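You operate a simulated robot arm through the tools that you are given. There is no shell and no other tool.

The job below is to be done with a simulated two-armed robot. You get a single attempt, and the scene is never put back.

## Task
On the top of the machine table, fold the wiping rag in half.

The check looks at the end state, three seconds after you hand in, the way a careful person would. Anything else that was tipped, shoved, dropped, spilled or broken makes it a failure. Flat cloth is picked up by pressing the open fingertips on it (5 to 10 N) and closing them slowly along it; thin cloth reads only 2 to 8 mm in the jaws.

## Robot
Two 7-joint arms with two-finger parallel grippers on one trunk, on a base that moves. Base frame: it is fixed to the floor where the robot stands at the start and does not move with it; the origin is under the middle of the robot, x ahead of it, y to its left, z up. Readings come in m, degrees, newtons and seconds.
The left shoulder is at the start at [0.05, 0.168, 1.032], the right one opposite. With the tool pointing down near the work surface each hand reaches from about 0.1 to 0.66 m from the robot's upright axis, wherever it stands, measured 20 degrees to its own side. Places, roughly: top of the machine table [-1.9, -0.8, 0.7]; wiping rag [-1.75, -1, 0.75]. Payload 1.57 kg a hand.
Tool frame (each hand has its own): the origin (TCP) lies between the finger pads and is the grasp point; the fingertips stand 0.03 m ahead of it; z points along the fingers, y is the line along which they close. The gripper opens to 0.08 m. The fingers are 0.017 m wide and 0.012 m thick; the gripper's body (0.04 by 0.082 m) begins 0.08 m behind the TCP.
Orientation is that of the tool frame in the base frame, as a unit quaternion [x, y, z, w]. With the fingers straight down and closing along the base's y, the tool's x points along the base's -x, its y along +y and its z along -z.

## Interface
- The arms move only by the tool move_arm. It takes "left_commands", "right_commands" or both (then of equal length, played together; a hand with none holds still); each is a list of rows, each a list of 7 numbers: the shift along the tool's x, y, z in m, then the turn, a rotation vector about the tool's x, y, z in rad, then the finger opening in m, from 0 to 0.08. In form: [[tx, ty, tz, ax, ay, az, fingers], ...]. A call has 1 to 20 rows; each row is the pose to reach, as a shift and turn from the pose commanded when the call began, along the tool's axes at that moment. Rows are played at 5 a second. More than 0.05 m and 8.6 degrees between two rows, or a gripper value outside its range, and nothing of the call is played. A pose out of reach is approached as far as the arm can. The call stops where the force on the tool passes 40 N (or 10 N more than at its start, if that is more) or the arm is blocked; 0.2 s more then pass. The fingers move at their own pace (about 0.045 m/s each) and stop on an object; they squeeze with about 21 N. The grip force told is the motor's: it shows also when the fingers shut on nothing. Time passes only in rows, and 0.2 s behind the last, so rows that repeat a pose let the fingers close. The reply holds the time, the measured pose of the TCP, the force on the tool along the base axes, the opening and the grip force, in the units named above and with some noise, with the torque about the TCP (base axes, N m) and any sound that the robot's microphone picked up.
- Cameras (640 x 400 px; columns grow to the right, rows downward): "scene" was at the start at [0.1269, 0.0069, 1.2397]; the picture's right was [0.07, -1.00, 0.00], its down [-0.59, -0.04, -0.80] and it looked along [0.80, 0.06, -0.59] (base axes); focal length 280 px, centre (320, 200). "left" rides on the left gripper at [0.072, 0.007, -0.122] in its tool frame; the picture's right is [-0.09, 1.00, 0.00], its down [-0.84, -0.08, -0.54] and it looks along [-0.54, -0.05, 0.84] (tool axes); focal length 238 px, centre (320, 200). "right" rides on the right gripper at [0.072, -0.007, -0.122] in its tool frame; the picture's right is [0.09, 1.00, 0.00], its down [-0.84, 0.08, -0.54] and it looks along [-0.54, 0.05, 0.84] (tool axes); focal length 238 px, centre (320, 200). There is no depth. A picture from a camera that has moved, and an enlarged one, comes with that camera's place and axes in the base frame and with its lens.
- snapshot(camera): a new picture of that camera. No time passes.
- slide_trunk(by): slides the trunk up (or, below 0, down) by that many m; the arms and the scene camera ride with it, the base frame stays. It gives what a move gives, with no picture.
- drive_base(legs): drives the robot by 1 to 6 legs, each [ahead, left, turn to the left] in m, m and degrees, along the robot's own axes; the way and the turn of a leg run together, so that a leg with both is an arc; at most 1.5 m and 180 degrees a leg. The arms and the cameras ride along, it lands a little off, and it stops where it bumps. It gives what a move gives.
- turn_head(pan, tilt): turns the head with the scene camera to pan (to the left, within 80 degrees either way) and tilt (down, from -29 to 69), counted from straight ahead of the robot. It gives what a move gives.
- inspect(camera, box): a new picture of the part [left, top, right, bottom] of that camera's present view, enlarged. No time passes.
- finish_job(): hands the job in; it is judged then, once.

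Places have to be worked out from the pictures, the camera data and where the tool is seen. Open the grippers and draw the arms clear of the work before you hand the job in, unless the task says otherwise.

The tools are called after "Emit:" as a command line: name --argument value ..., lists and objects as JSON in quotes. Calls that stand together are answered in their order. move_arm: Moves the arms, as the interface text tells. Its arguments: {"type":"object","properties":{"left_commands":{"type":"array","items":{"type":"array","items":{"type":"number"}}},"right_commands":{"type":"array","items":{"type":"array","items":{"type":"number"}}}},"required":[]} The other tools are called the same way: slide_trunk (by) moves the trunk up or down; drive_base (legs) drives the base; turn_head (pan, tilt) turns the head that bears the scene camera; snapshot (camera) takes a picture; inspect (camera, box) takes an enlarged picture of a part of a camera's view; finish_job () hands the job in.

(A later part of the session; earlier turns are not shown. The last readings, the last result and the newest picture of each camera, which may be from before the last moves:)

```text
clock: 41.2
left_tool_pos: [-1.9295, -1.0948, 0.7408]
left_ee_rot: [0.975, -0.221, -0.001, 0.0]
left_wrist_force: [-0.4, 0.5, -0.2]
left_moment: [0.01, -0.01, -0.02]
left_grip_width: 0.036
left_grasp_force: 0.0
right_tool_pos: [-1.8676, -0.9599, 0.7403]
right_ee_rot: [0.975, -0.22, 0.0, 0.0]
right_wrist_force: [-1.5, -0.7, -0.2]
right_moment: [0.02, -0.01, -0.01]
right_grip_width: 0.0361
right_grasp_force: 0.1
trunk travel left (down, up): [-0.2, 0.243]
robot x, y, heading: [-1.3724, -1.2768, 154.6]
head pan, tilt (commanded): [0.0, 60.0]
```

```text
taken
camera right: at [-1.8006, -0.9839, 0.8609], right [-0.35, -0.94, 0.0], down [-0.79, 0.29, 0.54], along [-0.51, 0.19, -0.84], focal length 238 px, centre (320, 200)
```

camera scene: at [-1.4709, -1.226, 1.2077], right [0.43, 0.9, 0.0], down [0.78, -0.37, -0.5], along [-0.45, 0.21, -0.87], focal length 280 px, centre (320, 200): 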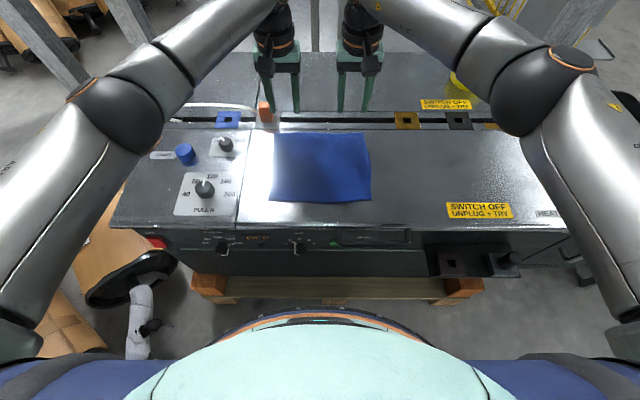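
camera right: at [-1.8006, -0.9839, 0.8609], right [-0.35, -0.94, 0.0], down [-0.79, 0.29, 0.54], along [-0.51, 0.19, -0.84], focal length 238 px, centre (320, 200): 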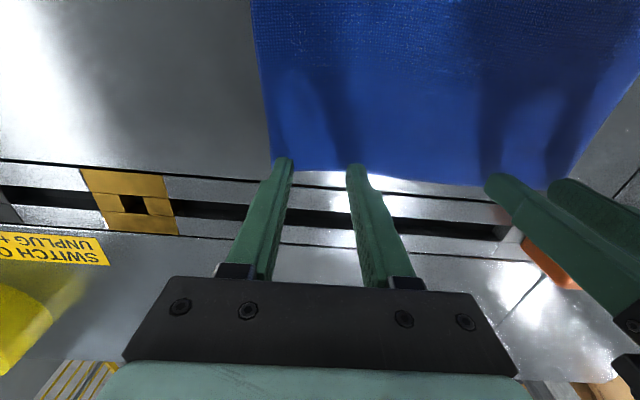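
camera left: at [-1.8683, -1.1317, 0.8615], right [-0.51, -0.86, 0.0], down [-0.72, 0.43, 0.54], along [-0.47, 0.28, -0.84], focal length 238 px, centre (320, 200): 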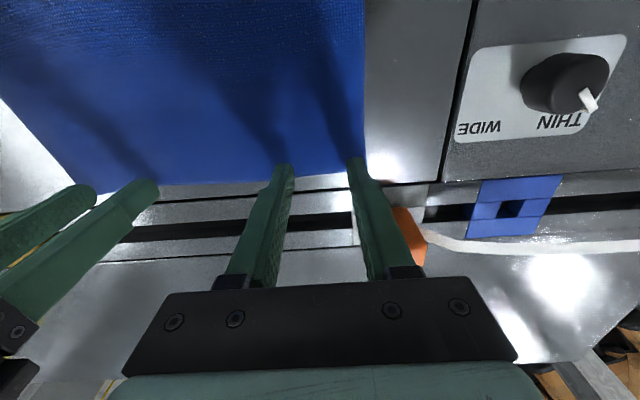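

No contact yet and the fingertips are about 6 mm above the surface. I enlarge the tip areas of both hands to see how much cloth lies under the fingers.

Emit:
inspect --camera "left" --box '[230, 110, 430, 235]'

Emit:
inspect --camera "right" --box '[220, 110, 420, 235]'

```text
3.20 times, centred on (330, 172) of left
camera zoom: at [-1.8683, -1.1317, 0.8615], right [-0.51, -0.86, 0.0], down [-0.72, 0.43, 0.54], along [-0.47, 0.28, -0.84], focal length 763 px, centre (288, 288)
```

zoom: 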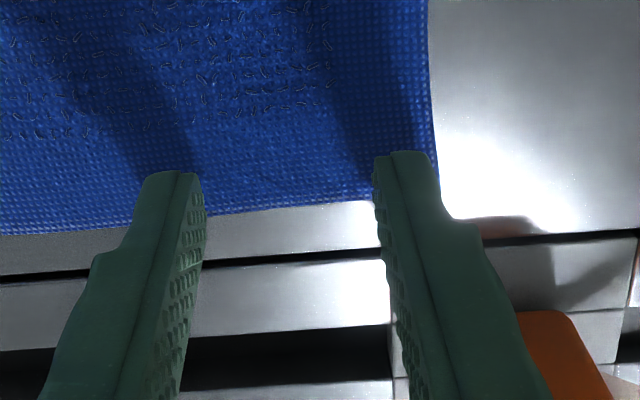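

```text
3.20 times, centred on (320, 172) of right
camera zoom: at [-1.8006, -0.9839, 0.8609], right [-0.35, -0.94, 0.0], down [-0.79, 0.29, 0.54], along [-0.51, 0.19, -0.84], focal length 763 px, centre (320, 288)
```

zoom: 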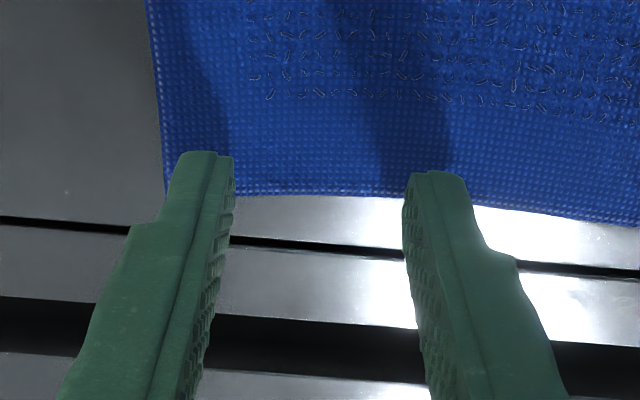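

About 13 mm of cloth lies under each fingertip and the outer fingers are just inside the side edges. I lower both hands in 1 mm rows and read the forces.

Emit:
move_arm --left_commands '[[0, 0, 0.001, 0, 0, 0, 0.036], [0, 0, 0.002, 0, 0, 0, 0.036], [0, 0, 0.003, 0, 0, 0, 0.036], [0, 0, 0.004, 0, 0, 0, 0.036], [0, 0, 0.005, 0, 0, 0, 0.036], [0, 0, 0.005, 0, 0, 0, 0.036]]' --right_commands '[[0, 0, 0.001, 0, 0, 0, 0.036], [0, 0, 0.002, 0, 0, 0, 0.036], [0, 0, 0.003, 0, 0, 0, 0.036], [0, 0, 0.004, 0, 0, 0, 0.036], [0, 0, 0.005, 0, 0, 0, 0.036], [0, 0, 0.005, 0, 0, 0, 0.036]]'

```text
clock: 42.6
left_tool_pos: [-1.9302, -1.0953, 0.7354]
left_ee_rot: [0.975, -0.221, 0.0, 0.0]
left_wrist_force: [0.7, 0.6, 0.7]
left_moment: [-0.03, 0.02, -0.01]
left_grip_width: 0.036
left_grasp_force: 0.1
right_tool_pos: [-1.8684, -0.96, 0.7344]
right_ee_rot: [0.975, -0.221, 0.0, 0.0]
right_wrist_force: [-0.1, -0.4, 0.6]
right_moment: [-0.02, -0.03, -0.04]
right_grip_width: 0.0362
right_grasp_force: 0.1
trunk travel left (down, up): [-0.2, 0.243]
robot x, y, heading: [-1.3747, -1.2704, 154.6]
head pan, tilt (commanded): [0.0, 60.0]
```

No contact is felt yet, with the fingertips at about z 0.705. I go on down in 1 mm rows.

Emit:
move_arm --left_commands '[[0, 0, 0.001, 0, 0, 0, 0.036], [0, 0, 0.002, 0, 0, 0, 0.036], [0, 0, 0.003, 0, 0, 0, 0.036], [0, 0, 0.003, 0, 0, 0, 0.036]]' --right_commands '[[0, 0, 0.001, 0, 0, 0, 0.036], [0, 0, 0.002, 0, 0, 0, 0.036], [0, 0, 0.003, 0, 0, 0, 0.036], [0, 0, 0.003, 0, 0, 0, 0.036]]'

```text
clock: 43.6
left_tool_pos: [-1.9284, -1.0957, 0.7334]
left_ee_rot: [0.975, -0.221, -0.001, -0.002]
left_wrist_force: [-0.5, 1.8, 6.7]
left_moment: [0.06, 0.0, 0.0]
left_grip_width: 0.0359
left_grasp_force: 0.1
right_tool_pos: [-1.8688, -0.9601, 0.7336]
right_ee_rot: [0.975, -0.22, 0.0, 0.0]
right_wrist_force: [-1.6, -0.9, 5.1]
right_moment: [-0.01, 0.01, -0.01]
right_grip_width: 0.036
right_grasp_force: 0.1
trunk travel left (down, up): [-0.2, 0.243]
robot x, y, heading: [-1.3754, -1.2732, 154.5]
head pan, tilt (commanded): [0.0, 60.0]
```

Both hands press with 5 to 7 N on the cloth. I keep that pressure and close the fingers slowly along the cloth, 2 mm per row.

Emit:
move_arm --left_commands '[[0, 0, 0.0003, 0, 0, 0, 0.034], [0, 0, 0.0003, 0, 0, 0, 0.032], [0, 0, 0.0003, 0, 0, 0, 0.03], [0, 0, 0.0003, 0, 0, 0, 0.028], [0, 0, 0.0003, 0, 0, 0, 0.026], [0, 0, 0.0003, 0, 0, 0, 0.024], [0, 0, 0.0003, 0, 0, 0, 0.022], [0, 0, 0.0003, 0, 0, 0, 0.02], [0, 0, 0.0003, 0, 0, 0, 0.018], [0, 0, 0.0003, 0, 0, 0, 0.016], [0, 0, 0.0003, 0, 0, 0, 0.014], [0, 0, 0.0003, 0, 0, 0, 0.012], [0, 0, 0.0003, 0, 0, 0, 0.01], [0, 0, 0.0003, 0, 0, 0, 0.008], [0, 0, 0.0003, 0, 0, 0, 0.006], [0, 0, 0.0003, 0, 0, 0, 0.004], [0, 0, 0.0003, 0, 0, 0, 0.002], [0, 0, 0.0003, 0, 0, 0, 0.0], [0, 0, 0.0003, 0, 0, 0, 0.0], [0, 0, 0.0003, 0, 0, 0, 0.0]]' --right_commands '[[0, 0, 0.0008, 0, 0, 0, 0.034], [0, 0, 0.0008, 0, 0, 0, 0.032], [0, 0, 0.0008, 0, 0, 0, 0.03], [0, 0, 0.0008, 0, 0, 0, 0.028], [0, 0, 0.0008, 0, 0, 0, 0.026], [0, 0, 0.0008, 0, 0, 0, 0.024], [0, 0, 0.0008, 0, 0, 0, 0.022], [0, 0, 0.0008, 0, 0, 0, 0.02], [0, 0, 0.0008, 0, 0, 0, 0.018], [0, 0, 0.0008, 0, 0, 0, 0.016], [0, 0, 0.0008, 0, 0, 0, 0.014], [0, 0, 0.0008, 0, 0, 0, 0.012], [0, 0, 0.0008, 0, 0, 0, 0.01], [0, 0, 0.0008, 0, 0, 0, 0.008], [0, 0, 0.0008, 0, 0, 0, 0.006], [0, 0, 0.0008, 0, 0, 0, 0.004], [0, 0, 0.0008, 0, 0, 0, 0.002], [0, 0, 0.0008, 0, 0, 0, 0.0], [0, 0, 0.0008, 0, 0, 0, 0.0], [0, 0, 0.0008, 0, 0, 0, 0.0]]'

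Emit:
snapshot --camera "left"

Emit:
snapshot --camera "right"

Emit:
snapshot --camera "scene"

```text
clock: 47.8
left_tool_pos: [-1.9273, -1.0948, 0.7336]
left_ee_rot: [0.975, -0.221, -0.001, -0.001]
left_wrist_force: [0.5, 0.8, 7.2]
left_moment: [0.06, -0.03, -0.01]
left_grip_width: 0.0
left_grasp_force: 20.6
right_tool_pos: [-1.868, -0.96, 0.7333]
right_ee_rot: [0.975, -0.22, -0.001, 0.0]
right_wrist_force: [-2.1, 0.6, 13.9]
right_moment: [-0.07, -0.09, -0.02]
right_grip_width: 0.0001
right_grasp_force: 20.8
trunk travel left (down, up): [-0.2, 0.243]
robot x, y, heading: [-1.3719, -1.2712, 154.5]
head pan, tilt (commanded): [0.0, 60.0]
```

```text
taken
camera left: at [-1.8665, -1.1322, 0.8553], right [-0.51, -0.86, 0.0], down [-0.72, 0.43, 0.54], along [-0.47, 0.28, -0.84], focal length 238 px, centre (320, 200)
```

left: 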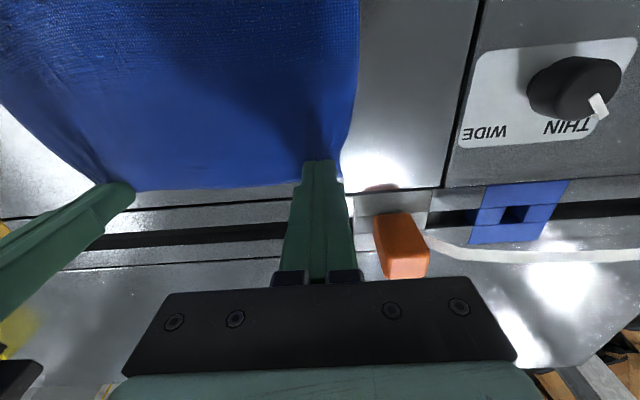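

```text
taken
camera right: at [-1.7999, -0.9839, 0.8541], right [-0.35, -0.94, 0.0], down [-0.79, 0.29, 0.54], along [-0.51, 0.19, -0.84], focal length 238 px, centre (320, 200)
```

right: 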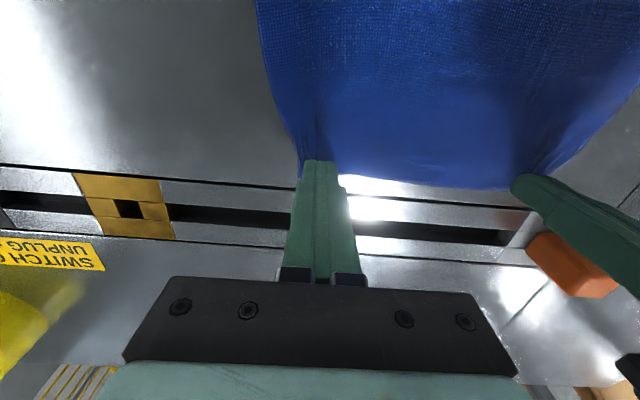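

```text
taken
camera scene: at [-1.4692, -1.2269, 1.2079], right [0.43, 0.9, 0.0], down [0.78, -0.37, -0.5], along [-0.45, 0.22, -0.86], focal length 280 px, centre (320, 200)
```

scene: 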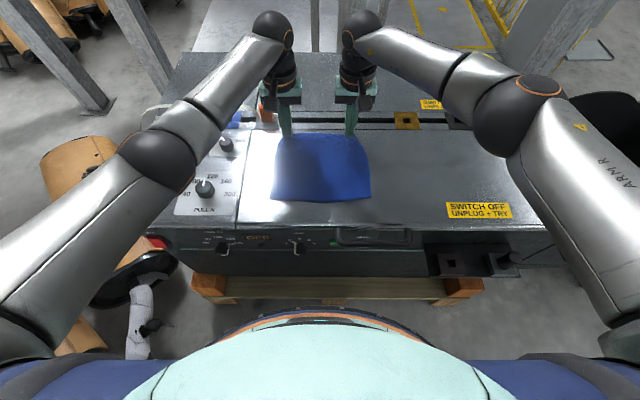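

The jaws read 0, although the pictures show the corners drawn in toward the fingers. I enlarge both tips to see whether a ridge was caught.

Emit:
inspect --camera "left" --box '[240, 100, 400, 200]'

Emit:
inspect --camera "right" --box '[240, 100, 400, 200]'

```text
4.00 times, centred on (320, 150) of left
camera zoom: at [-1.8665, -1.1322, 0.8553], right [-0.51, -0.86, 0.0], down [-0.72, 0.43, 0.54], along [-0.47, 0.28, -0.84], focal length 953 px, centre (320, 400)
```

zoom: 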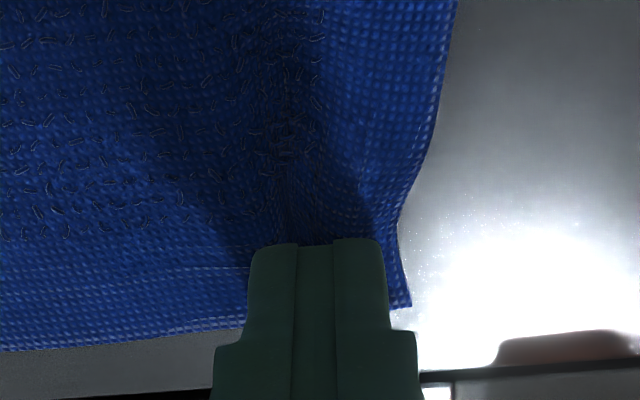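

```text
4.00 times, centred on (320, 150) of right
camera zoom: at [-1.7999, -0.9839, 0.8541], right [-0.35, -0.94, 0.0], down [-0.79, 0.29, 0.54], along [-0.51, 0.19, -0.84], focal length 953 px, centre (320, 400)
```

zoom: 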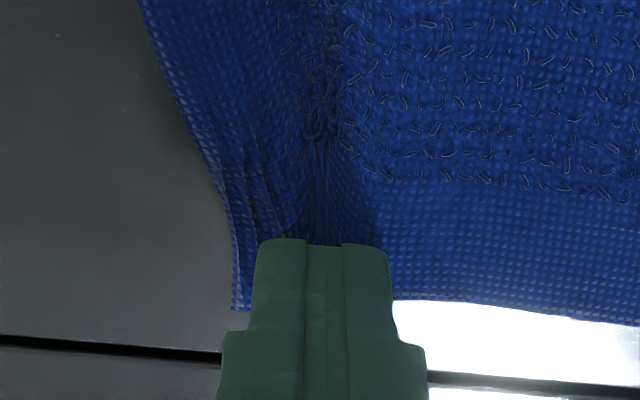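

The cloth has been gathered under the fingers and a small ridge runs into the right jaw. I lift both hands 3 cm slowly to see whether anything is held.

Emit:
move_arm --left_commands '[[0, 0, -0.005, 0, 0, 0, 0.0], [0, 0, -0.01, 0, 0, 0, 0.0], [0, 0, -0.015, 0, 0, 0, 0.0], [0, 0, -0.02, 0, 0, 0, 0.0], [0, 0, -0.025, 0, 0, 0, 0.0], [0, 0, -0.03, 0, 0, 0, 0.0]]' --right_commands '[[0, 0, -0.005, 0, 0, 0, 0.0], [0, 0, -0.01, 0, 0, 0, 0.0], [0, 0, -0.015, 0, 0, 0, 0.0], [0, 0, -0.02, 0, 0, 0, 0.0], [0, 0, -0.025, 0, 0, 0, 0.0], [0, 0, -0.03, 0, 0, 0, 0.0]]'

Emit:
inspect --camera "left" --box '[160, 50, 480, 250]'

Emit:
inspect --camera "right" --box '[160, 50, 480, 250]'

Emit:
inspect --camera "scene" --box '[220, 80, 420, 205]'

```text
clock: 49.2
left_tool_pos: [-1.9301, -1.095, 0.7613]
left_ee_rot: [0.975, -0.221, 0.0, -0.001]
left_wrist_force: [-0.5, -0.4, -0.2]
left_moment: [0.01, 0.01, 0.0]
left_grip_width: 0.0
left_grasp_force: 21.2
right_tool_pos: [-1.8694, -0.9594, 0.7618]
right_ee_rot: [0.975, -0.221, 0.0, 0.0]
right_wrist_force: [0.3, 0.8, 0.8]
right_moment: [-0.03, 0.0, -0.06]
right_grip_width: 0.0001
right_grasp_force: 21.4
trunk travel left (down, up): [-0.2, 0.243]
robot x, y, heading: [-1.3745, -1.2739, 154.3]
head pan, tilt (commanded): [0.0, 60.0]
```

```text
2.00 times, centred on (320, 150) of left
camera zoom: at [-1.8679, -1.1308, 0.8838], right [-0.51, -0.86, 0.0], down [-0.72, 0.43, 0.54], along [-0.47, 0.28, -0.84], focal length 477 px, centre (320, 300)
```

zoom: 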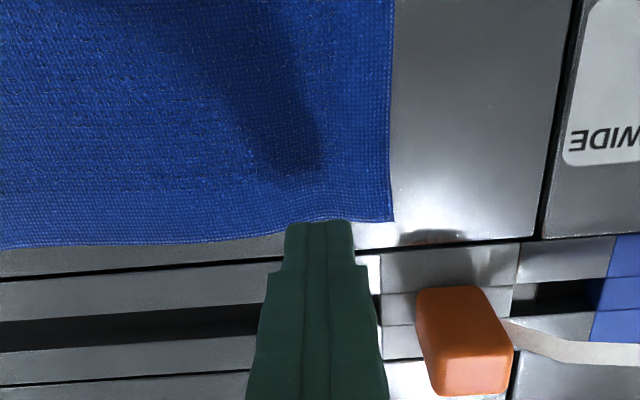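

```text
2.00 times, centred on (320, 150) of right
camera zoom: at [-1.801, -0.9845, 0.8826], right [-0.35, -0.94, 0.0], down [-0.79, 0.29, 0.54], along [-0.51, 0.19, -0.84], focal length 477 px, centre (320, 300)
```

zoom: 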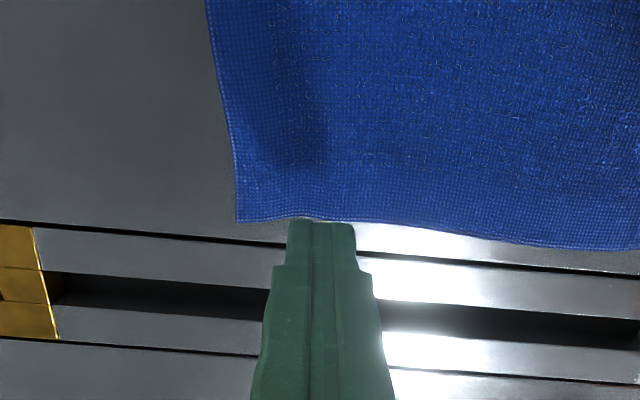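

```text
3.20 times, centred on (320, 142) of scene
camera zoom: at [-1.4709, -1.226, 1.2077], right [0.43, 0.9, 0.0], down [0.78, -0.37, -0.5], along [-0.45, 0.22, -0.87], focal length 895 px, centre (320, 384)
```

zoom: 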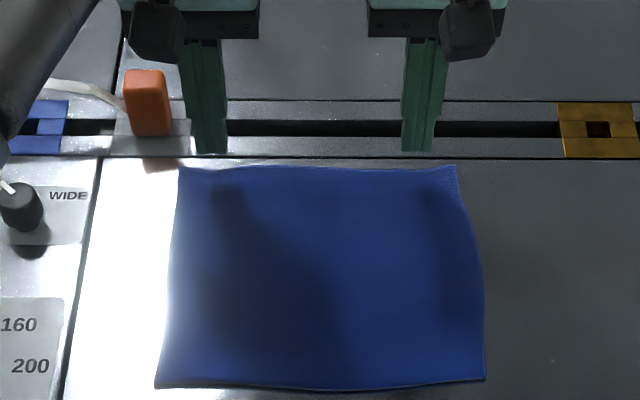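

Nothing was caught: the inner fingers of both hands pulled the cloth against each other and the ridge stayed too low. I retry with the fingers fully on the cloth, opening 0.04 m, and then I will close while both hands move inward so the inner fingers stand still.

Emit:
move_arm --left_commands '[[0, 0, 0, 0, 0, 0, 0.02], [0.0015, -0.0023, 0, 0, 0, 0, 0.04], [0.003, -0.0046, 0, 0, 0, 0, 0.04], [0.003, -0.0046, 0.012, 0, 0, 0, 0.04], [0.003, -0.0046, 0.022, 0, 0, 0, 0.04], [0.003, -0.0046, 0.026, 0, 0, 0, 0.04], [0.003, -0.0046, 0.028, 0, 0, 0, 0.04], [0.003, -0.0046, 0.0302, 0, 0, 0, 0.04], [0.003, -0.0046, 0.0302, 0, 0, 0, 0.04]]' --right_commands '[[0, 0, 0, 0, 0, 0, 0.02], [0.0015, 0.0002, 0, 0, 0, 0, 0.04], [0.003, 0.0004, 0, 0, 0, 0, 0.04], [0.003, 0.0004, 0.012, 0, 0, 0, 0.04], [0.003, 0.0004, 0.022, 0, 0, 0, 0.04], [0.003, 0.0004, 0.026, 0, 0, 0, 0.04], [0.003, 0.0004, 0.028, 0, 0, 0, 0.04], [0.003, 0.0004, 0.0295, 0, 0, 0, 0.04], [0.003, 0.0004, 0.0295, 0, 0, 0, 0.04]]'

Emit:
inspect --camera "left" --box '[220, 80, 420, 205]'

Emit:
inspect --camera "right" --box '[220, 80, 420, 205]'

```text
clock: 51.2
left_tool_pos: [-1.9251, -1.09, 0.7329]
left_ee_rot: [0.975, -0.22, -0.001, 0.0]
left_wrist_force: [-0.8, 0.4, 4.5]
left_moment: [-0.01, 0.05, -0.01]
left_grip_width: 0.0401
left_grasp_force: 0.1
right_tool_pos: [-1.8673, -0.9613, 0.7324]
right_ee_rot: [0.975, -0.221, -0.002, -0.001]
right_wrist_force: [-2.2, 0.8, 9.4]
right_moment: [0.05, 0.04, -0.01]
right_grip_width: 0.0398
right_grasp_force: 0.0
trunk travel left (down, up): [-0.2, 0.243]
robot x, y, heading: [-1.3714, -1.2729, 154.4]
head pan, tilt (commanded): [0.0, 60.0]
```

```text
3.20 times, centred on (320, 142) of left
camera zoom: at [-1.8631, -1.1279, 0.8557], right [-0.51, -0.86, 0.0], down [-0.72, 0.43, 0.54], along [-0.47, 0.28, -0.84], focal length 763 px, centre (320, 384)
```

zoom: 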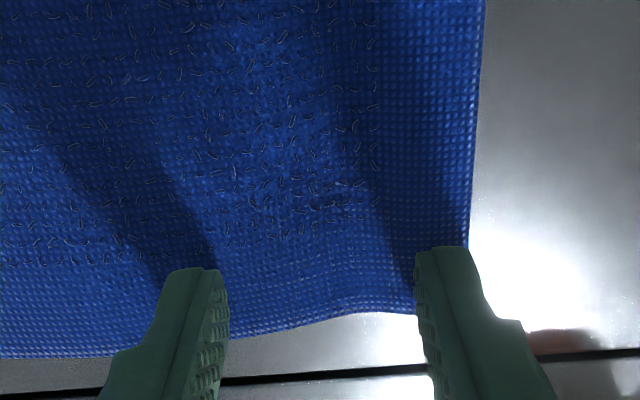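

```text
3.20 times, centred on (320, 142) of right
camera zoom: at [-1.7978, -0.9855, 0.8545], right [-0.35, -0.94, 0.0], down [-0.79, 0.29, 0.54], along [-0.51, 0.19, -0.84], focal length 763 px, centre (320, 384)
```

zoom: 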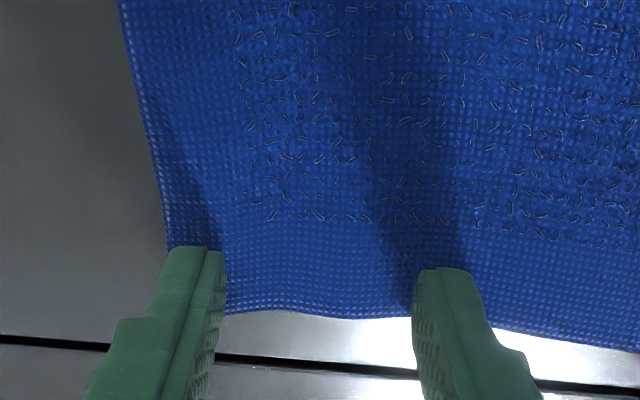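

Left presses at 4.5 N and right at 9.4 N, with the fingers almost fully on the cloth. I now close at 2 mm per row while moving each hand inward 0.9 mm per row.

Emit:
move_arm --left_commands '[[0, -0.0009, 0.0004, 0, 0, 0, 0.038], [0, -0.0018, 0.0004, 0, 0, 0, 0.036], [0, -0.0027, 0.0004, 0, 0, 0, 0.034], [0, -0.0036, 0.0004, 0, 0, 0, 0.032], [0, -0.0045, 0.0004, 0, 0, 0, 0.03], [0, -0.0054, 0.0004, 0, 0, 0, 0.028], [0, -0.0063, 0.0004, 0, 0, 0, 0.026], [0, -0.0072, 0.0004, 0, 0, 0, 0.024], [0, -0.0081, 0.0004, 0, 0, 0, 0.022], [0, -0.009, 0.0004, 0, 0, 0, 0.02], [0, -0.0099, 0.0004, 0, 0, 0, 0.018], [0, -0.0108, 0.0004, 0, 0, 0, 0.016], [0, -0.0117, 0.0004, 0, 0, 0, 0.014], [0, -0.0126, 0.0004, 0, 0, 0, 0.012]]' --right_commands '[[0, 0.0009, 0, 0, 0, 0, 0.038], [0, 0.0018, 0, 0, 0, 0, 0.036], [0, 0.0027, 0, 0, 0, 0, 0.034], [0, 0.0036, 0, 0, 0, 0, 0.032], [0, 0.0045, 0, 0, 0, 0, 0.03], [0, 0.0054, 0, 0, 0, 0, 0.028], [0, 0.0063, 0, 0, 0, 0, 0.026], [0, 0.0072, 0, 0, 0, 0, 0.024], [0, 0.0081, 0, 0, 0, 0, 0.022], [0, 0.009, 0, 0, 0, 0, 0.02], [0, 0.0099, 0, 0, 0, 0, 0.018], [0, 0.0108, 0, 0, 0, 0, 0.016], [0, 0.0117, 0, 0, 0, 0, 0.014], [0, 0.0126, 0, 0, 0, 0, 0.012]]'

Emit:
inspect --camera "left" --box '[220, 80, 420, 205]'

Emit:
inspect --camera "right" --box '[220, 80, 420, 205]'

```text
clock: 54.2
left_tool_pos: [-1.9183, -1.0799, 0.7328]
left_ee_rot: [0.975, -0.22, -0.002, 0.0]
left_wrist_force: [-0.1, -0.1, 11.1]
left_moment: [0.02, -0.04, 0.0]
left_grip_width: 0.013
left_grasp_force: 0.3
right_tool_pos: [-1.8702, -0.9736, 0.7324]
right_ee_rot: [0.975, -0.221, -0.001, -0.001]
right_wrist_force: [-1.1, 0.0, 15.3]
right_moment: [0.02, 0.0, 0.0]
right_grip_width: 0.0132
right_grasp_force: 2.9
trunk travel left (down, up): [-0.2, 0.243]
robot x, y, heading: [-1.3754, -1.2716, 154.2]
head pan, tilt (commanded): [0.0, 60.0]
```

```text
3.20 times, centred on (320, 142) of left
camera zoom: at [-1.8564, -1.1171, 0.8549], right [-0.51, -0.86, 0.0], down [-0.72, 0.43, 0.54], along [-0.47, 0.28, -0.84], focal length 763 px, centre (320, 384)
```

zoom: 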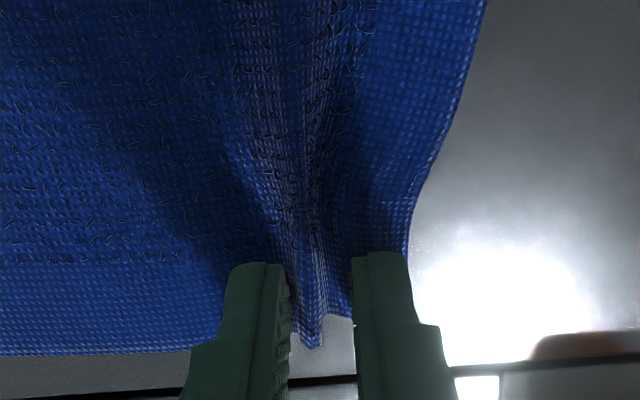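

```text
3.20 times, centred on (320, 142) of right
camera zoom: at [-1.8025, -0.9975, 0.8542], right [-0.35, -0.94, 0.0], down [-0.79, 0.29, 0.54], along [-0.51, 0.19, -0.84], focal length 763 px, centre (320, 384)
```

zoom: 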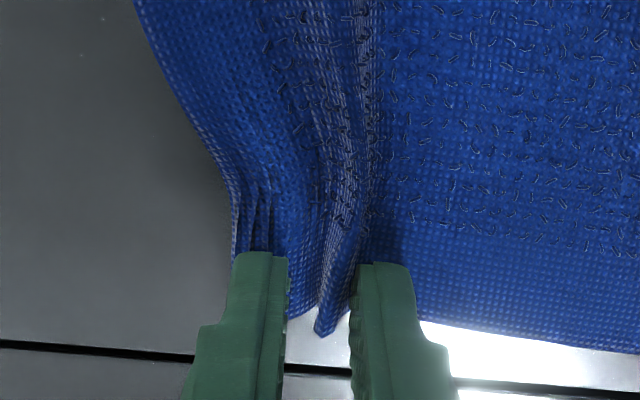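

Clear ridges now stand up between the fingers of both hands. I finish closing slowly, still moving a little inward.

Emit:
move_arm --left_commands '[[0, -0.0009, 0, 0, 0, 0, 0.01], [0, -0.0018, 0, 0, 0, 0, 0.008], [0, -0.0027, 0, 0, 0, 0, 0.006], [0, -0.0036, 0, 0, 0, 0, 0.004], [0, -0.0045, 0, 0, 0, 0, 0.002], [0, -0.0045, 0, 0, 0, 0, 0.0], [0, -0.0045, 0, 0, 0, 0, 0.0], [0, -0.0045, 0, 0, 0, 0, 0.0]]' --right_commands '[[0, 0.0009, 0, 0, 0, 0, 0.01], [0, 0.0018, 0, 0, 0, 0, 0.008], [0, 0.0027, 0, 0, 0, 0, 0.006], [0, 0.0036, 0, 0, 0, 0, 0.004], [0, 0.0045, 0, 0, 0, 0, 0.002], [0, 0.0045, 0, 0, 0, 0, 0.0], [0, 0.0045, 0, 0, 0, 0, 0.0], [0, 0.0045, 0, 0, 0, 0, 0.0]]'

Emit:
inspect --camera "left" --box '[220, 80, 420, 205]'

Emit:
inspect --camera "right" --box '[220, 80, 420, 205]'

```text
clock: 56.0
left_tool_pos: [-1.9153, -1.0778, 0.734]
left_ee_rot: [0.975, -0.221, 0.0, 0.0]
left_wrist_force: [-1.3, -1.4, 9.3]
left_moment: [-0.04, 0.01, 0.03]
left_grip_width: 0.0045
left_grasp_force: 20.8
right_tool_pos: [-1.8727, -0.9779, 0.7323]
right_ee_rot: [0.975, -0.221, -0.002, -0.001]
right_wrist_force: [2.7, 2.2, 18.5]
right_moment: [0.03, -0.15, 0.04]
right_grip_width: 0.0044
right_grasp_force: 21.3
trunk travel left (down, up): [-0.2, 0.243]
robot x, y, heading: [-1.3729, -1.2719, 154.6]
head pan, tilt (commanded): [0.0, 60.0]
```

```text
3.20 times, centred on (320, 142) of left
camera zoom: at [-1.8542, -1.1137, 0.855], right [-0.51, -0.86, 0.0], down [-0.72, 0.43, 0.54], along [-0.47, 0.28, -0.84], focal length 763 px, centre (320, 384)
```

zoom: 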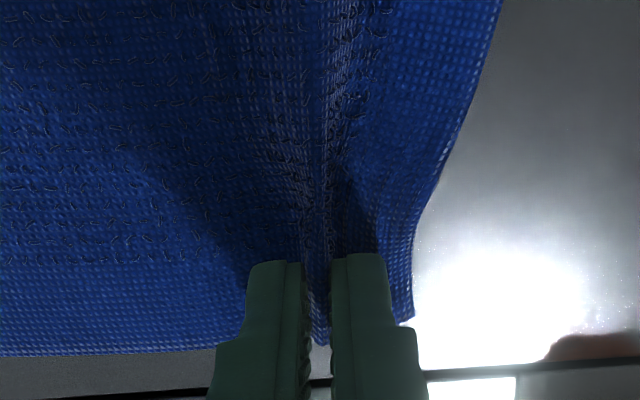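

```text
3.20 times, centred on (320, 142) of right
camera zoom: at [-1.8041, -1.0018, 0.8541], right [-0.35, -0.94, 0.0], down [-0.79, 0.29, 0.54], along [-0.51, 0.19, -0.84], focal length 763 px, centre (320, 384)
```

zoom: 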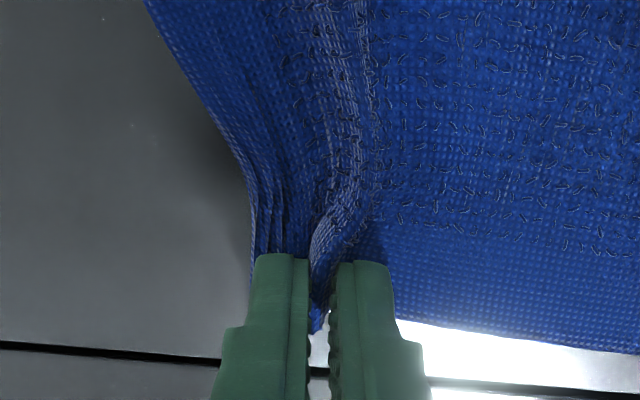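

Both jaws now hold cloth, reading 4.4 to 4.5 mm. I lift and start the fold arc toward me with the first part only, then check that the grip holds.

Emit:
move_arm --left_commands '[[0.0008, 0, -0.0078, 0, 0, 0, 0.0], [0.0021, 0, -0.0155, 0, 0, 0, 0.0], [0.005, -0.0001, -0.0232, 0, 0, 0, 0.0], [0.0088, -0.0001, -0.0309, 0, 0, 0, 0.0], [0.0135, -0.0002, -0.0378, 0, 0, 0, 0.0], [0.0183, -0.0003, -0.0443, 0, 0, 0, 0.0]]' --right_commands '[[0.0008, 0, -0.0078, 0, 0, 0, 0.0], [0.0021, 0, -0.0155, 0, 0, 0, 0.0], [0.005, -0.0001, -0.0232, 0, 0, 0, 0.0], [0.0088, -0.0001, -0.0309, 0, 0, 0, 0.0], [0.0135, -0.0002, -0.0378, 0, 0, 0, 0.0], [0.0183, -0.0003, -0.0443, 0, 0, 0, 0.0]]'

Emit:
snapshot --camera "scene"

Emit:
snapshot --camera "left"

Emit:
snapshot --camera "right"

```text
clock: 57.4
left_tool_pos: [-1.9007, -1.0837, 0.7769]
left_ee_rot: [0.975, -0.22, 0.0, -0.001]
left_wrist_force: [0.1, 0.5, 0.9]
left_moment: [0.0, 0.01, -0.01]
left_grip_width: 0.0039
left_grasp_force: 21.2
right_tool_pos: [-1.8576, -0.9854, 0.7754]
right_ee_rot: [0.976, -0.22, 0.001, 0.0]
right_wrist_force: [0.0, -0.3, -1.1]
right_moment: [0.03, -0.04, 0.03]
right_grip_width: 0.0042
right_grasp_force: 20.3
trunk travel left (down, up): [-0.2, 0.243]
robot x, y, heading: [-1.3768, -1.2696, 154.4]
head pan, tilt (commanded): [0.0, 60.0]
```

```text
taken
camera scene: at [-1.4709, -1.226, 1.2077], right [0.43, 0.9, 0.0], down [0.78, -0.37, -0.5], along [-0.45, 0.22, -0.87], focal length 280 px, centre (320, 200)
```

scene: 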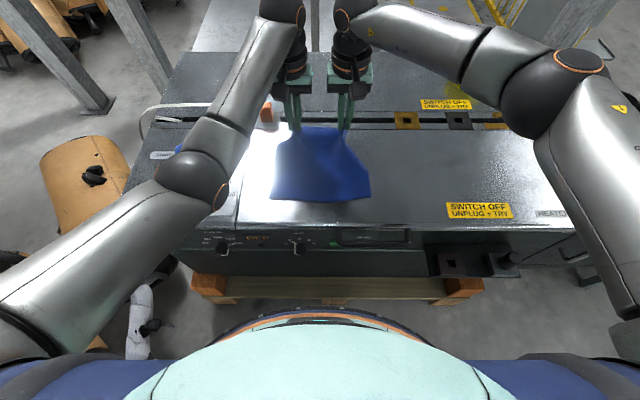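

```text
taken
camera left: at [-1.8385, -1.1206, 0.8979], right [-0.51, -0.86, 0.0], down [-0.72, 0.43, 0.54], along [-0.47, 0.28, -0.84], focal length 238 px, centre (320, 200)
```

left: 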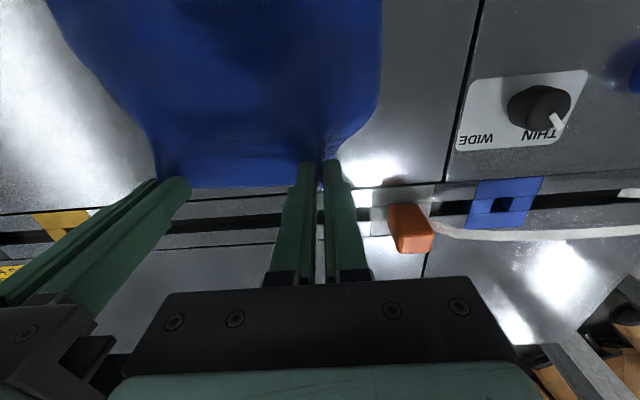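

```text
taken
camera right: at [-1.7887, -1.0084, 0.8966], right [-0.35, -0.94, 0.0], down [-0.79, 0.29, 0.54], along [-0.51, 0.19, -0.84], focal length 238 px, centre (320, 200)
```

right: 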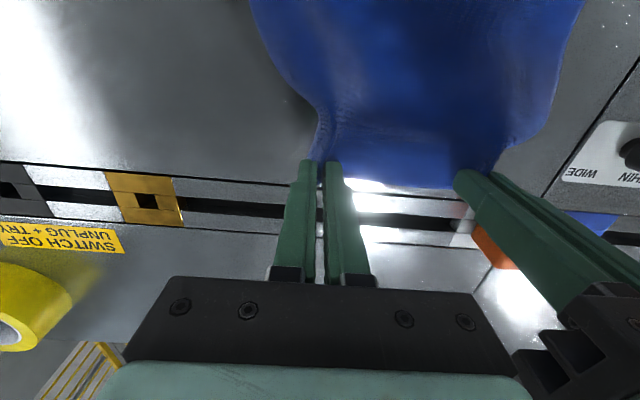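

Both hands lifted the far edge and still hold about 4 mm of cloth, while the near edge stays flat. I carry it over in an arc toward me, pitching the fingers gradually forward to 40°, and end with the edge about 2 cm above the near edge.

Emit:
move_arm --left_commands '[[0.0127, -0.0002, -0.0105, 0, -0.0524, 0, 0], [0.0276, -0.0004, -0.0183, 0, -0.1222, 0, 0], [0.0357, -0.0005, -0.0212, 0, -0.1658, 0, 0], [0.0438, -0.0007, -0.0241, 0, -0.2094, 0, 0], [0.0524, -0.0008, -0.0256, 0, -0.2531, 0, 0], [0.061, -0.0009, -0.0267, 0, -0.2967, 0, 0], [0.0696, -0.001, -0.0266, 0, -0.3403, 0, 0], [0.0782, -0.0012, -0.026, 0, -0.384, 0, 0], [0.0867, -0.0013, -0.0243, 0, -0.4276, 0, 0], [0.0951, -0.0014, -0.0221, 0, -0.4712, 0, 0], [0.1033, -0.0015, -0.0192, 0, -0.5149, 0, 0], [0.1115, -0.0017, -0.0158, 0, -0.5585, 0, 0], [0.1187, -0.0018, -0.0115, 0, -0.5934, 0, 0], [0.1259, -0.0019, -0.0068, 0, -0.6283, 0, 0], [0.1322, -0.002, -0.001, 0, -0.6632, 0, 0], [0.1385, -0.0021, 0.005, 0, -0.6981, 0, 0]]' --right_commands '[[0.0127, -0.0002, -0.0105, 0, -0.0524, 0, 0], [0.0276, -0.0004, -0.0183, 0, -0.1222, 0, 0], [0.0357, -0.0005, -0.0212, 0, -0.1658, 0, 0], [0.0438, -0.0007, -0.0241, 0, -0.2094, 0, 0], [0.0524, -0.0008, -0.0256, 0, -0.2531, 0, 0], [0.061, -0.0009, -0.0267, 0, -0.2967, 0, 0], [0.0696, -0.001, -0.0266, 0, -0.3403, 0, 0], [0.0782, -0.0012, -0.026, 0, -0.384, 0, 0], [0.0867, -0.0013, -0.0243, 0, -0.4276, 0, 0], [0.0951, -0.0014, -0.0221, 0, -0.4712, 0, 0], [0.1033, -0.0015, -0.0192, 0, -0.5149, 0, 0], [0.1115, -0.0017, -0.0158, 0, -0.5585, 0, 0], [0.1187, -0.0018, -0.0115, 0, -0.5934, 0, 0], [0.1259, -0.0019, -0.0068, 0, -0.6283, 0, 0], [0.1322, -0.002, -0.001, 0, -0.6632, 0, 0], [0.1385, -0.0021, 0.005, 0, -0.6981, 0, 0]]'

Emit:
snapshot --camera "scene"

Emit:
snapshot --camera "left"

Emit:
snapshot --camera "right"

```text
clock: 60.8
left_tool_pos: [-1.7739, -1.1422, 0.7697]
left_ee_rot: [0.916, -0.207, -0.334, -0.075]
left_wrist_force: [-0.2, 0.3, -0.3]
left_moment: [-0.03, 0.0, -0.01]
left_grip_width: 0.0042
left_grasp_force: 20.5
right_tool_pos: [-1.7295, -1.0417, 0.77]
right_ee_rot: [0.916, -0.207, -0.334, -0.075]
right_wrist_force: [-0.3, -0.3, 0.2]
right_moment: [-0.02, -0.01, 0.02]
right_grip_width: 0.0042
right_grasp_force: 20.8
trunk travel left (down, up): [-0.2, 0.243]
robot x, y, heading: [-1.3765, -1.2764, 154.3]
head pan, tilt (commanded): [0.0, 60.0]
```

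```text
taken
camera scene: at [-1.4709, -1.2261, 1.2077], right [0.43, 0.9, 0.0], down [0.78, -0.37, -0.5], along [-0.45, 0.22, -0.87], focal length 280 px, centre (320, 200)
```

scene: 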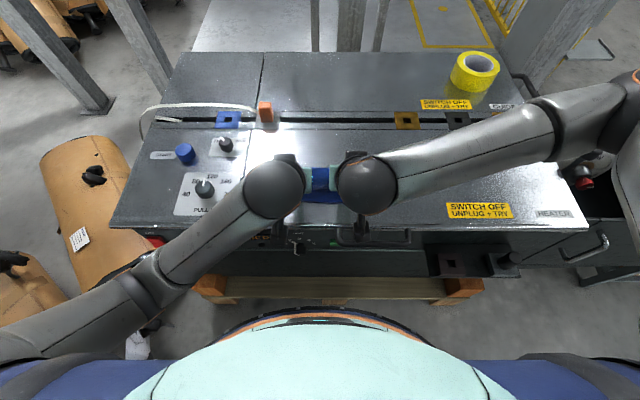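

```text
taken
camera left: at [-1.656, -1.2052, 0.8172], right [-0.49, -0.87, 0.06], down [-0.23, 0.2, 0.95], along [-0.84, 0.46, -0.3], focal length 238 px, centre (320, 200)
```

left: 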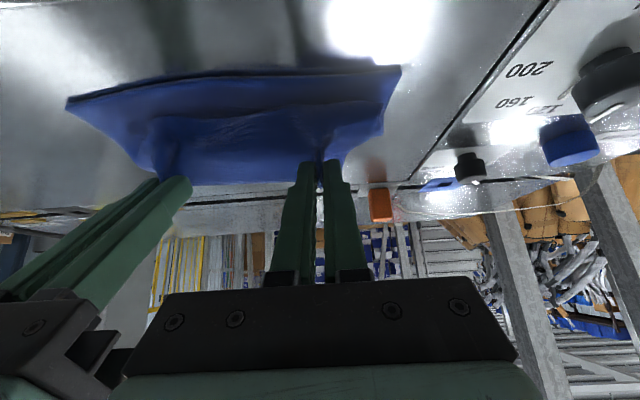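

```text
taken
camera right: at [-1.6072, -1.0925, 0.8169], right [-0.36, -0.93, -0.06], down [-0.3, 0.06, 0.95], along [-0.88, 0.37, -0.3], focal length 238 px, centre (320, 200)
```

right: 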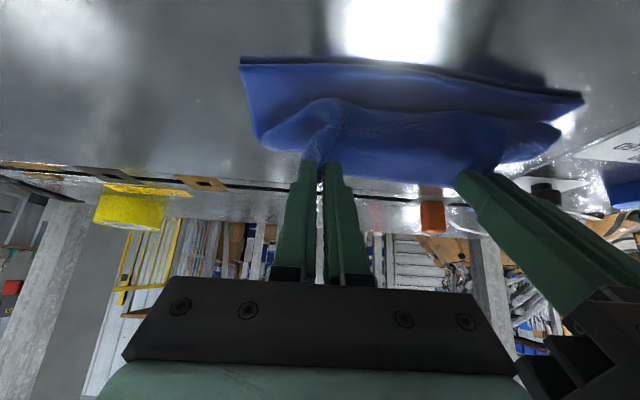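

The edge is over the rag and both hands still hold it. I enlarge the right view to see how the upper layer hangs.

Emit:
inspect --camera "right" --box '[220, 30, 620, 230]'

Emit:
inspect --camera "left" --box '[40, 40, 440, 240]'

Emit:
inspect --camera "scene" --box '[220, 130, 420, 255]'

```text
1.60 times, centred on (420, 130) of right
camera zoom: at [-1.6072, -1.0925, 0.8169], right [-0.36, -0.93, -0.06], down [-0.3, 0.06, 0.95], along [-0.88, 0.37, -0.3], focal length 381 px, centre (160, 312)
```

zoom: 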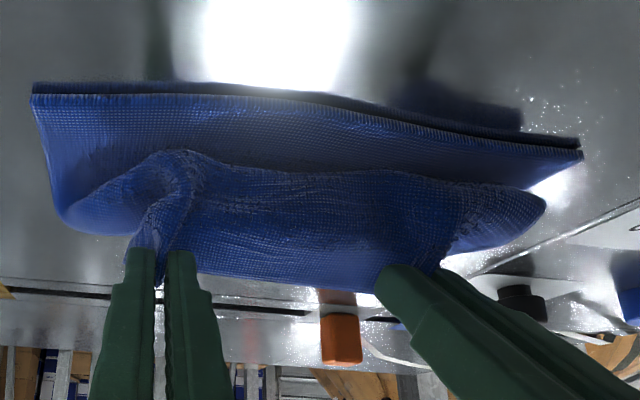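

```text
1.60 times, centred on (240, 140) of left
camera zoom: at [-1.656, -1.2052, 0.8172], right [-0.49, -0.87, 0.06], down [-0.23, 0.2, 0.95], along [-0.84, 0.46, -0.3], focal length 381 px, centre (448, 296)
```

zoom: 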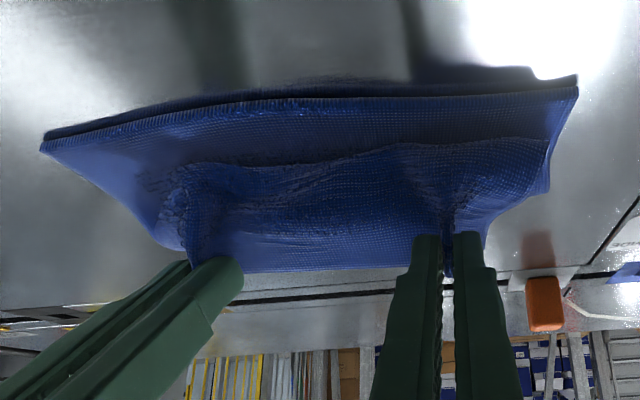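

```text
3.20 times, centred on (320, 192) of scene
camera zoom: at [-1.4709, -1.2261, 1.2077], right [0.43, 0.9, 0.0], down [0.78, -0.37, -0.5], along [-0.45, 0.22, -0.87], focal length 895 px, centre (320, 224)
```

zoom: 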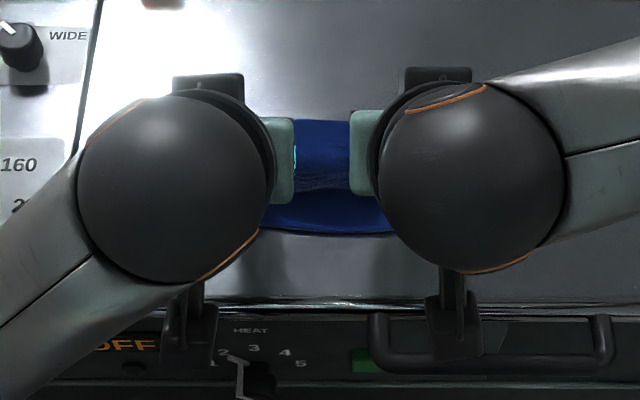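

The upper layer bulges a little toward me because there is slack, and the lower layer's near edge has stayed put at about 0.10 m on my side of the centre. I draw the pinched edge a further 1.3 cm toward me and 1.8 cm down to take up the slack.

Emit:
move_arm --left_commands '[[0.0055, 0, 0.0013, 0, 0, 0, 0], [0.011, 0, 0.0027, 0, 0, 0, 0], [0.0165, 0, 0.004, 0, 0, 0, 0], [0.022, 0, 0.0054, 0, 0, 0, 0], [0.022, 0, 0.0054, 0, 0, 0, 0]]' --right_commands '[[0.0055, 0, 0.0013, 0, 0, 0, 0], [0.011, 0, 0.0027, 0, 0, 0, 0], [0.0165, 0, 0.004, 0, 0, 0, 0], [0.022, 0, 0.0054, 0, 0, 0, 0], [0.022, 0, 0.0054, 0, 0, 0, 0]]'

Emit:
inspect --camera "right" --box '[220, 0, 620, 230]'

Emit:
inspect --camera "left" --box '[40, 0, 440, 230]'

```text
clock: 62.0
left_tool_pos: [-1.7628, -1.1483, 0.7524]
left_ee_rot: [0.916, -0.208, -0.334, -0.076]
left_wrist_force: [-0.4, 0.6, 0.3]
left_moment: [0.0, -0.02, -0.01]
left_grip_width: 0.0044
left_grasp_force: 21.4
right_tool_pos: [-1.7184, -1.0483, 0.753]
right_ee_rot: [0.917, -0.207, -0.333, -0.075]
right_wrist_force: [0.8, 1.0, 1.4]
right_moment: [0.02, 0.0, 0.03]
right_grip_width: 0.0043
right_grasp_force: 20.9
trunk travel left (down, up): [-0.2, 0.243]
robot x, y, heading: [-1.3759, -1.2711, 154.2]
head pan, tilt (commanded): [0.0, 60.0]
```

```text
1.60 times, centred on (420, 115) of right
camera zoom: at [-1.5949, -1.0983, 0.7989], right [-0.36, -0.93, -0.06], down [-0.3, 0.06, 0.95], along [-0.88, 0.37, -0.3], focal length 381 px, centre (160, 336)
```

zoom: 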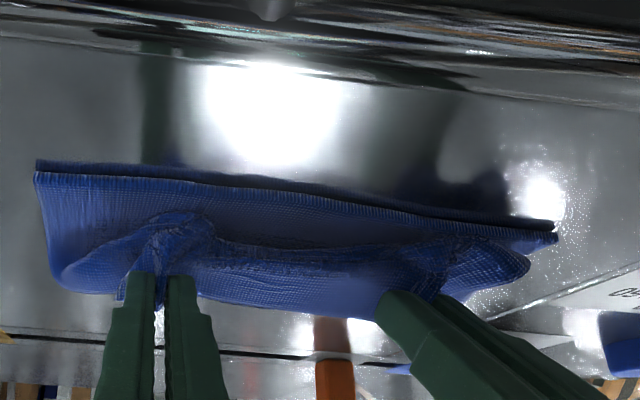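

```text
1.60 times, centred on (240, 115) of left
camera zoom: at [-1.6447, -1.211, 0.7998], right [-0.49, -0.87, 0.06], down [-0.23, 0.2, 0.95], along [-0.84, 0.46, -0.3], focal length 381 px, centre (448, 336)
```

zoom: 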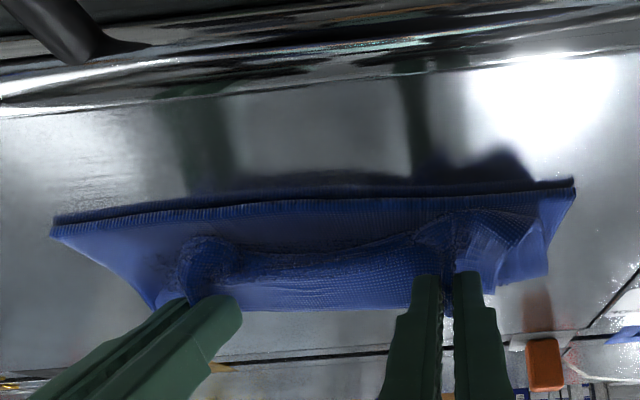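

The grip is still good. The lower layer turned about a centimetre on the right side, so the upper layer is nearly taut there. I pitch the fingers a further 15° and draw back 3 mm so the held strip will unroll toward me on release.

Emit:
move_arm --left_commands '[[0.003, 0, -0.0015, 0, -0.0873, 0, 0], [0.0061, 0, -0.0031, 0, -0.1745, 0, 0], [0.0091, 0, -0.0046, 0, -0.2618, 0, 0], [0.0091, 0, -0.0046, 0, -0.2618, 0, 0]]' --right_commands '[[0.003, 0, -0.0015, 0, -0.0873, 0, 0], [0.0061, 0, -0.0031, 0, -0.1745, 0, 0], [0.0091, 0, -0.0046, 0, -0.2618, 0, 0], [0.0091, 0, -0.0046, 0, -0.2618, 0, 0]]'

Emit:
inspect --camera "right" --box '[220, 0, 620, 230]'

Emit:
inspect --camera "left" --box '[40, 0, 440, 230]'

Emit:
inspect --camera "scene" --box '[200, 110, 440, 260]'

```text
clock: 63.2
left_tool_pos: [-1.7842, -1.1423, 0.7868]
left_ee_rot: [0.844, -0.185, -0.491, -0.111]
left_wrist_force: [7.0, 9.2, -4.3]
left_moment: [0.06, -0.23, -0.31]
left_grip_width: 0.0046
left_grasp_force: 20.9
right_tool_pos: [-1.7138, -1.0567, 0.7543]
right_ee_rot: [0.863, -0.194, -0.458, -0.094]
right_wrist_force: [-9.5, -9.3, 4.6]
right_moment: [-0.11, 0.26, 0.28]
right_grip_width: 0.0043
right_grasp_force: 20.5
trunk travel left (down, up): [-0.2, 0.243]
robot x, y, heading: [-1.3731, -1.2725, 154.6]
head pan, tilt (commanded): [0.0, 60.0]
stopped in row 4 (left hand): the arm was blocked; the commanded pose is now the measured one
```

```text
1.60 times, centred on (420, 115) of right
camera zoom: at [-1.5826, -1.1093, 0.7629], right [-0.37, -0.93, -0.06], down [-0.05, -0.05, 1.0], along [-0.93, 0.37, -0.03], focal length 381 px, centre (160, 336)
```

zoom: 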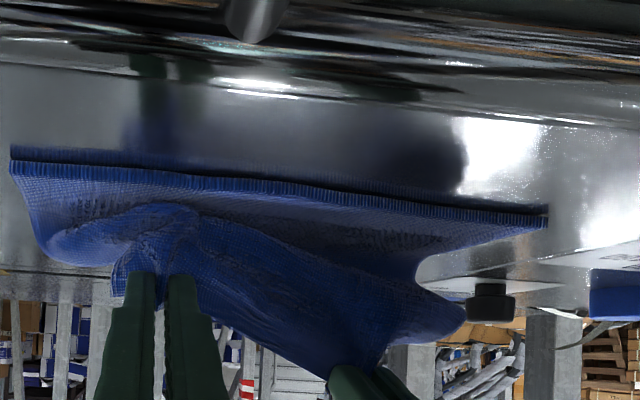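

```text
1.60 times, centred on (240, 115) of left
camera zoom: at [-1.6593, -1.2079, 0.7844], right [-0.46, -0.88, 0.07], down [0.08, 0.04, 1.0], along [-0.88, 0.47, 0.06], focal length 381 px, centre (448, 336)
```

zoom: 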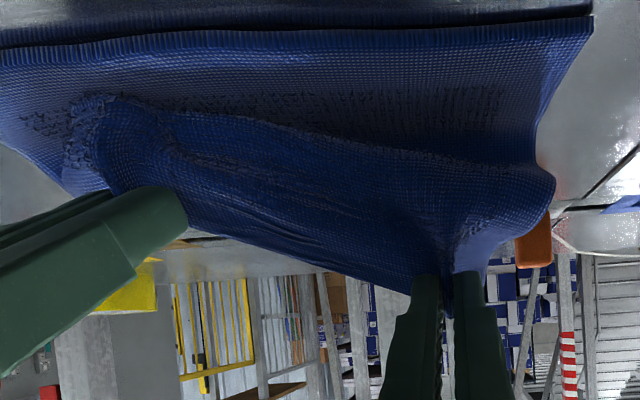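

```text
2.67 times, centred on (320, 185) of scene
camera zoom: at [-1.4709, -1.226, 1.2077], right [0.43, 0.9, 0.0], down [0.78, -0.37, -0.5], along [-0.45, 0.22, -0.87], focal length 746 px, centre (320, 240)
```

zoom: 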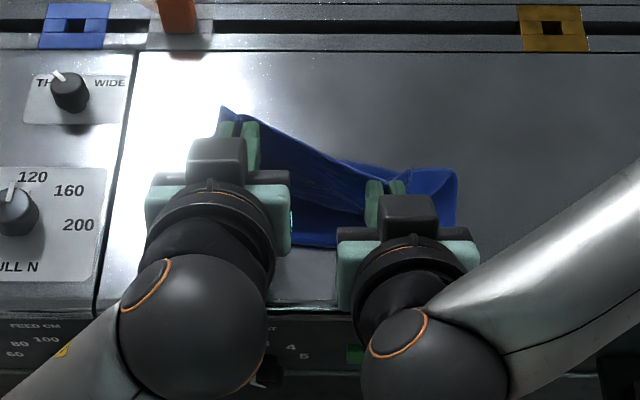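

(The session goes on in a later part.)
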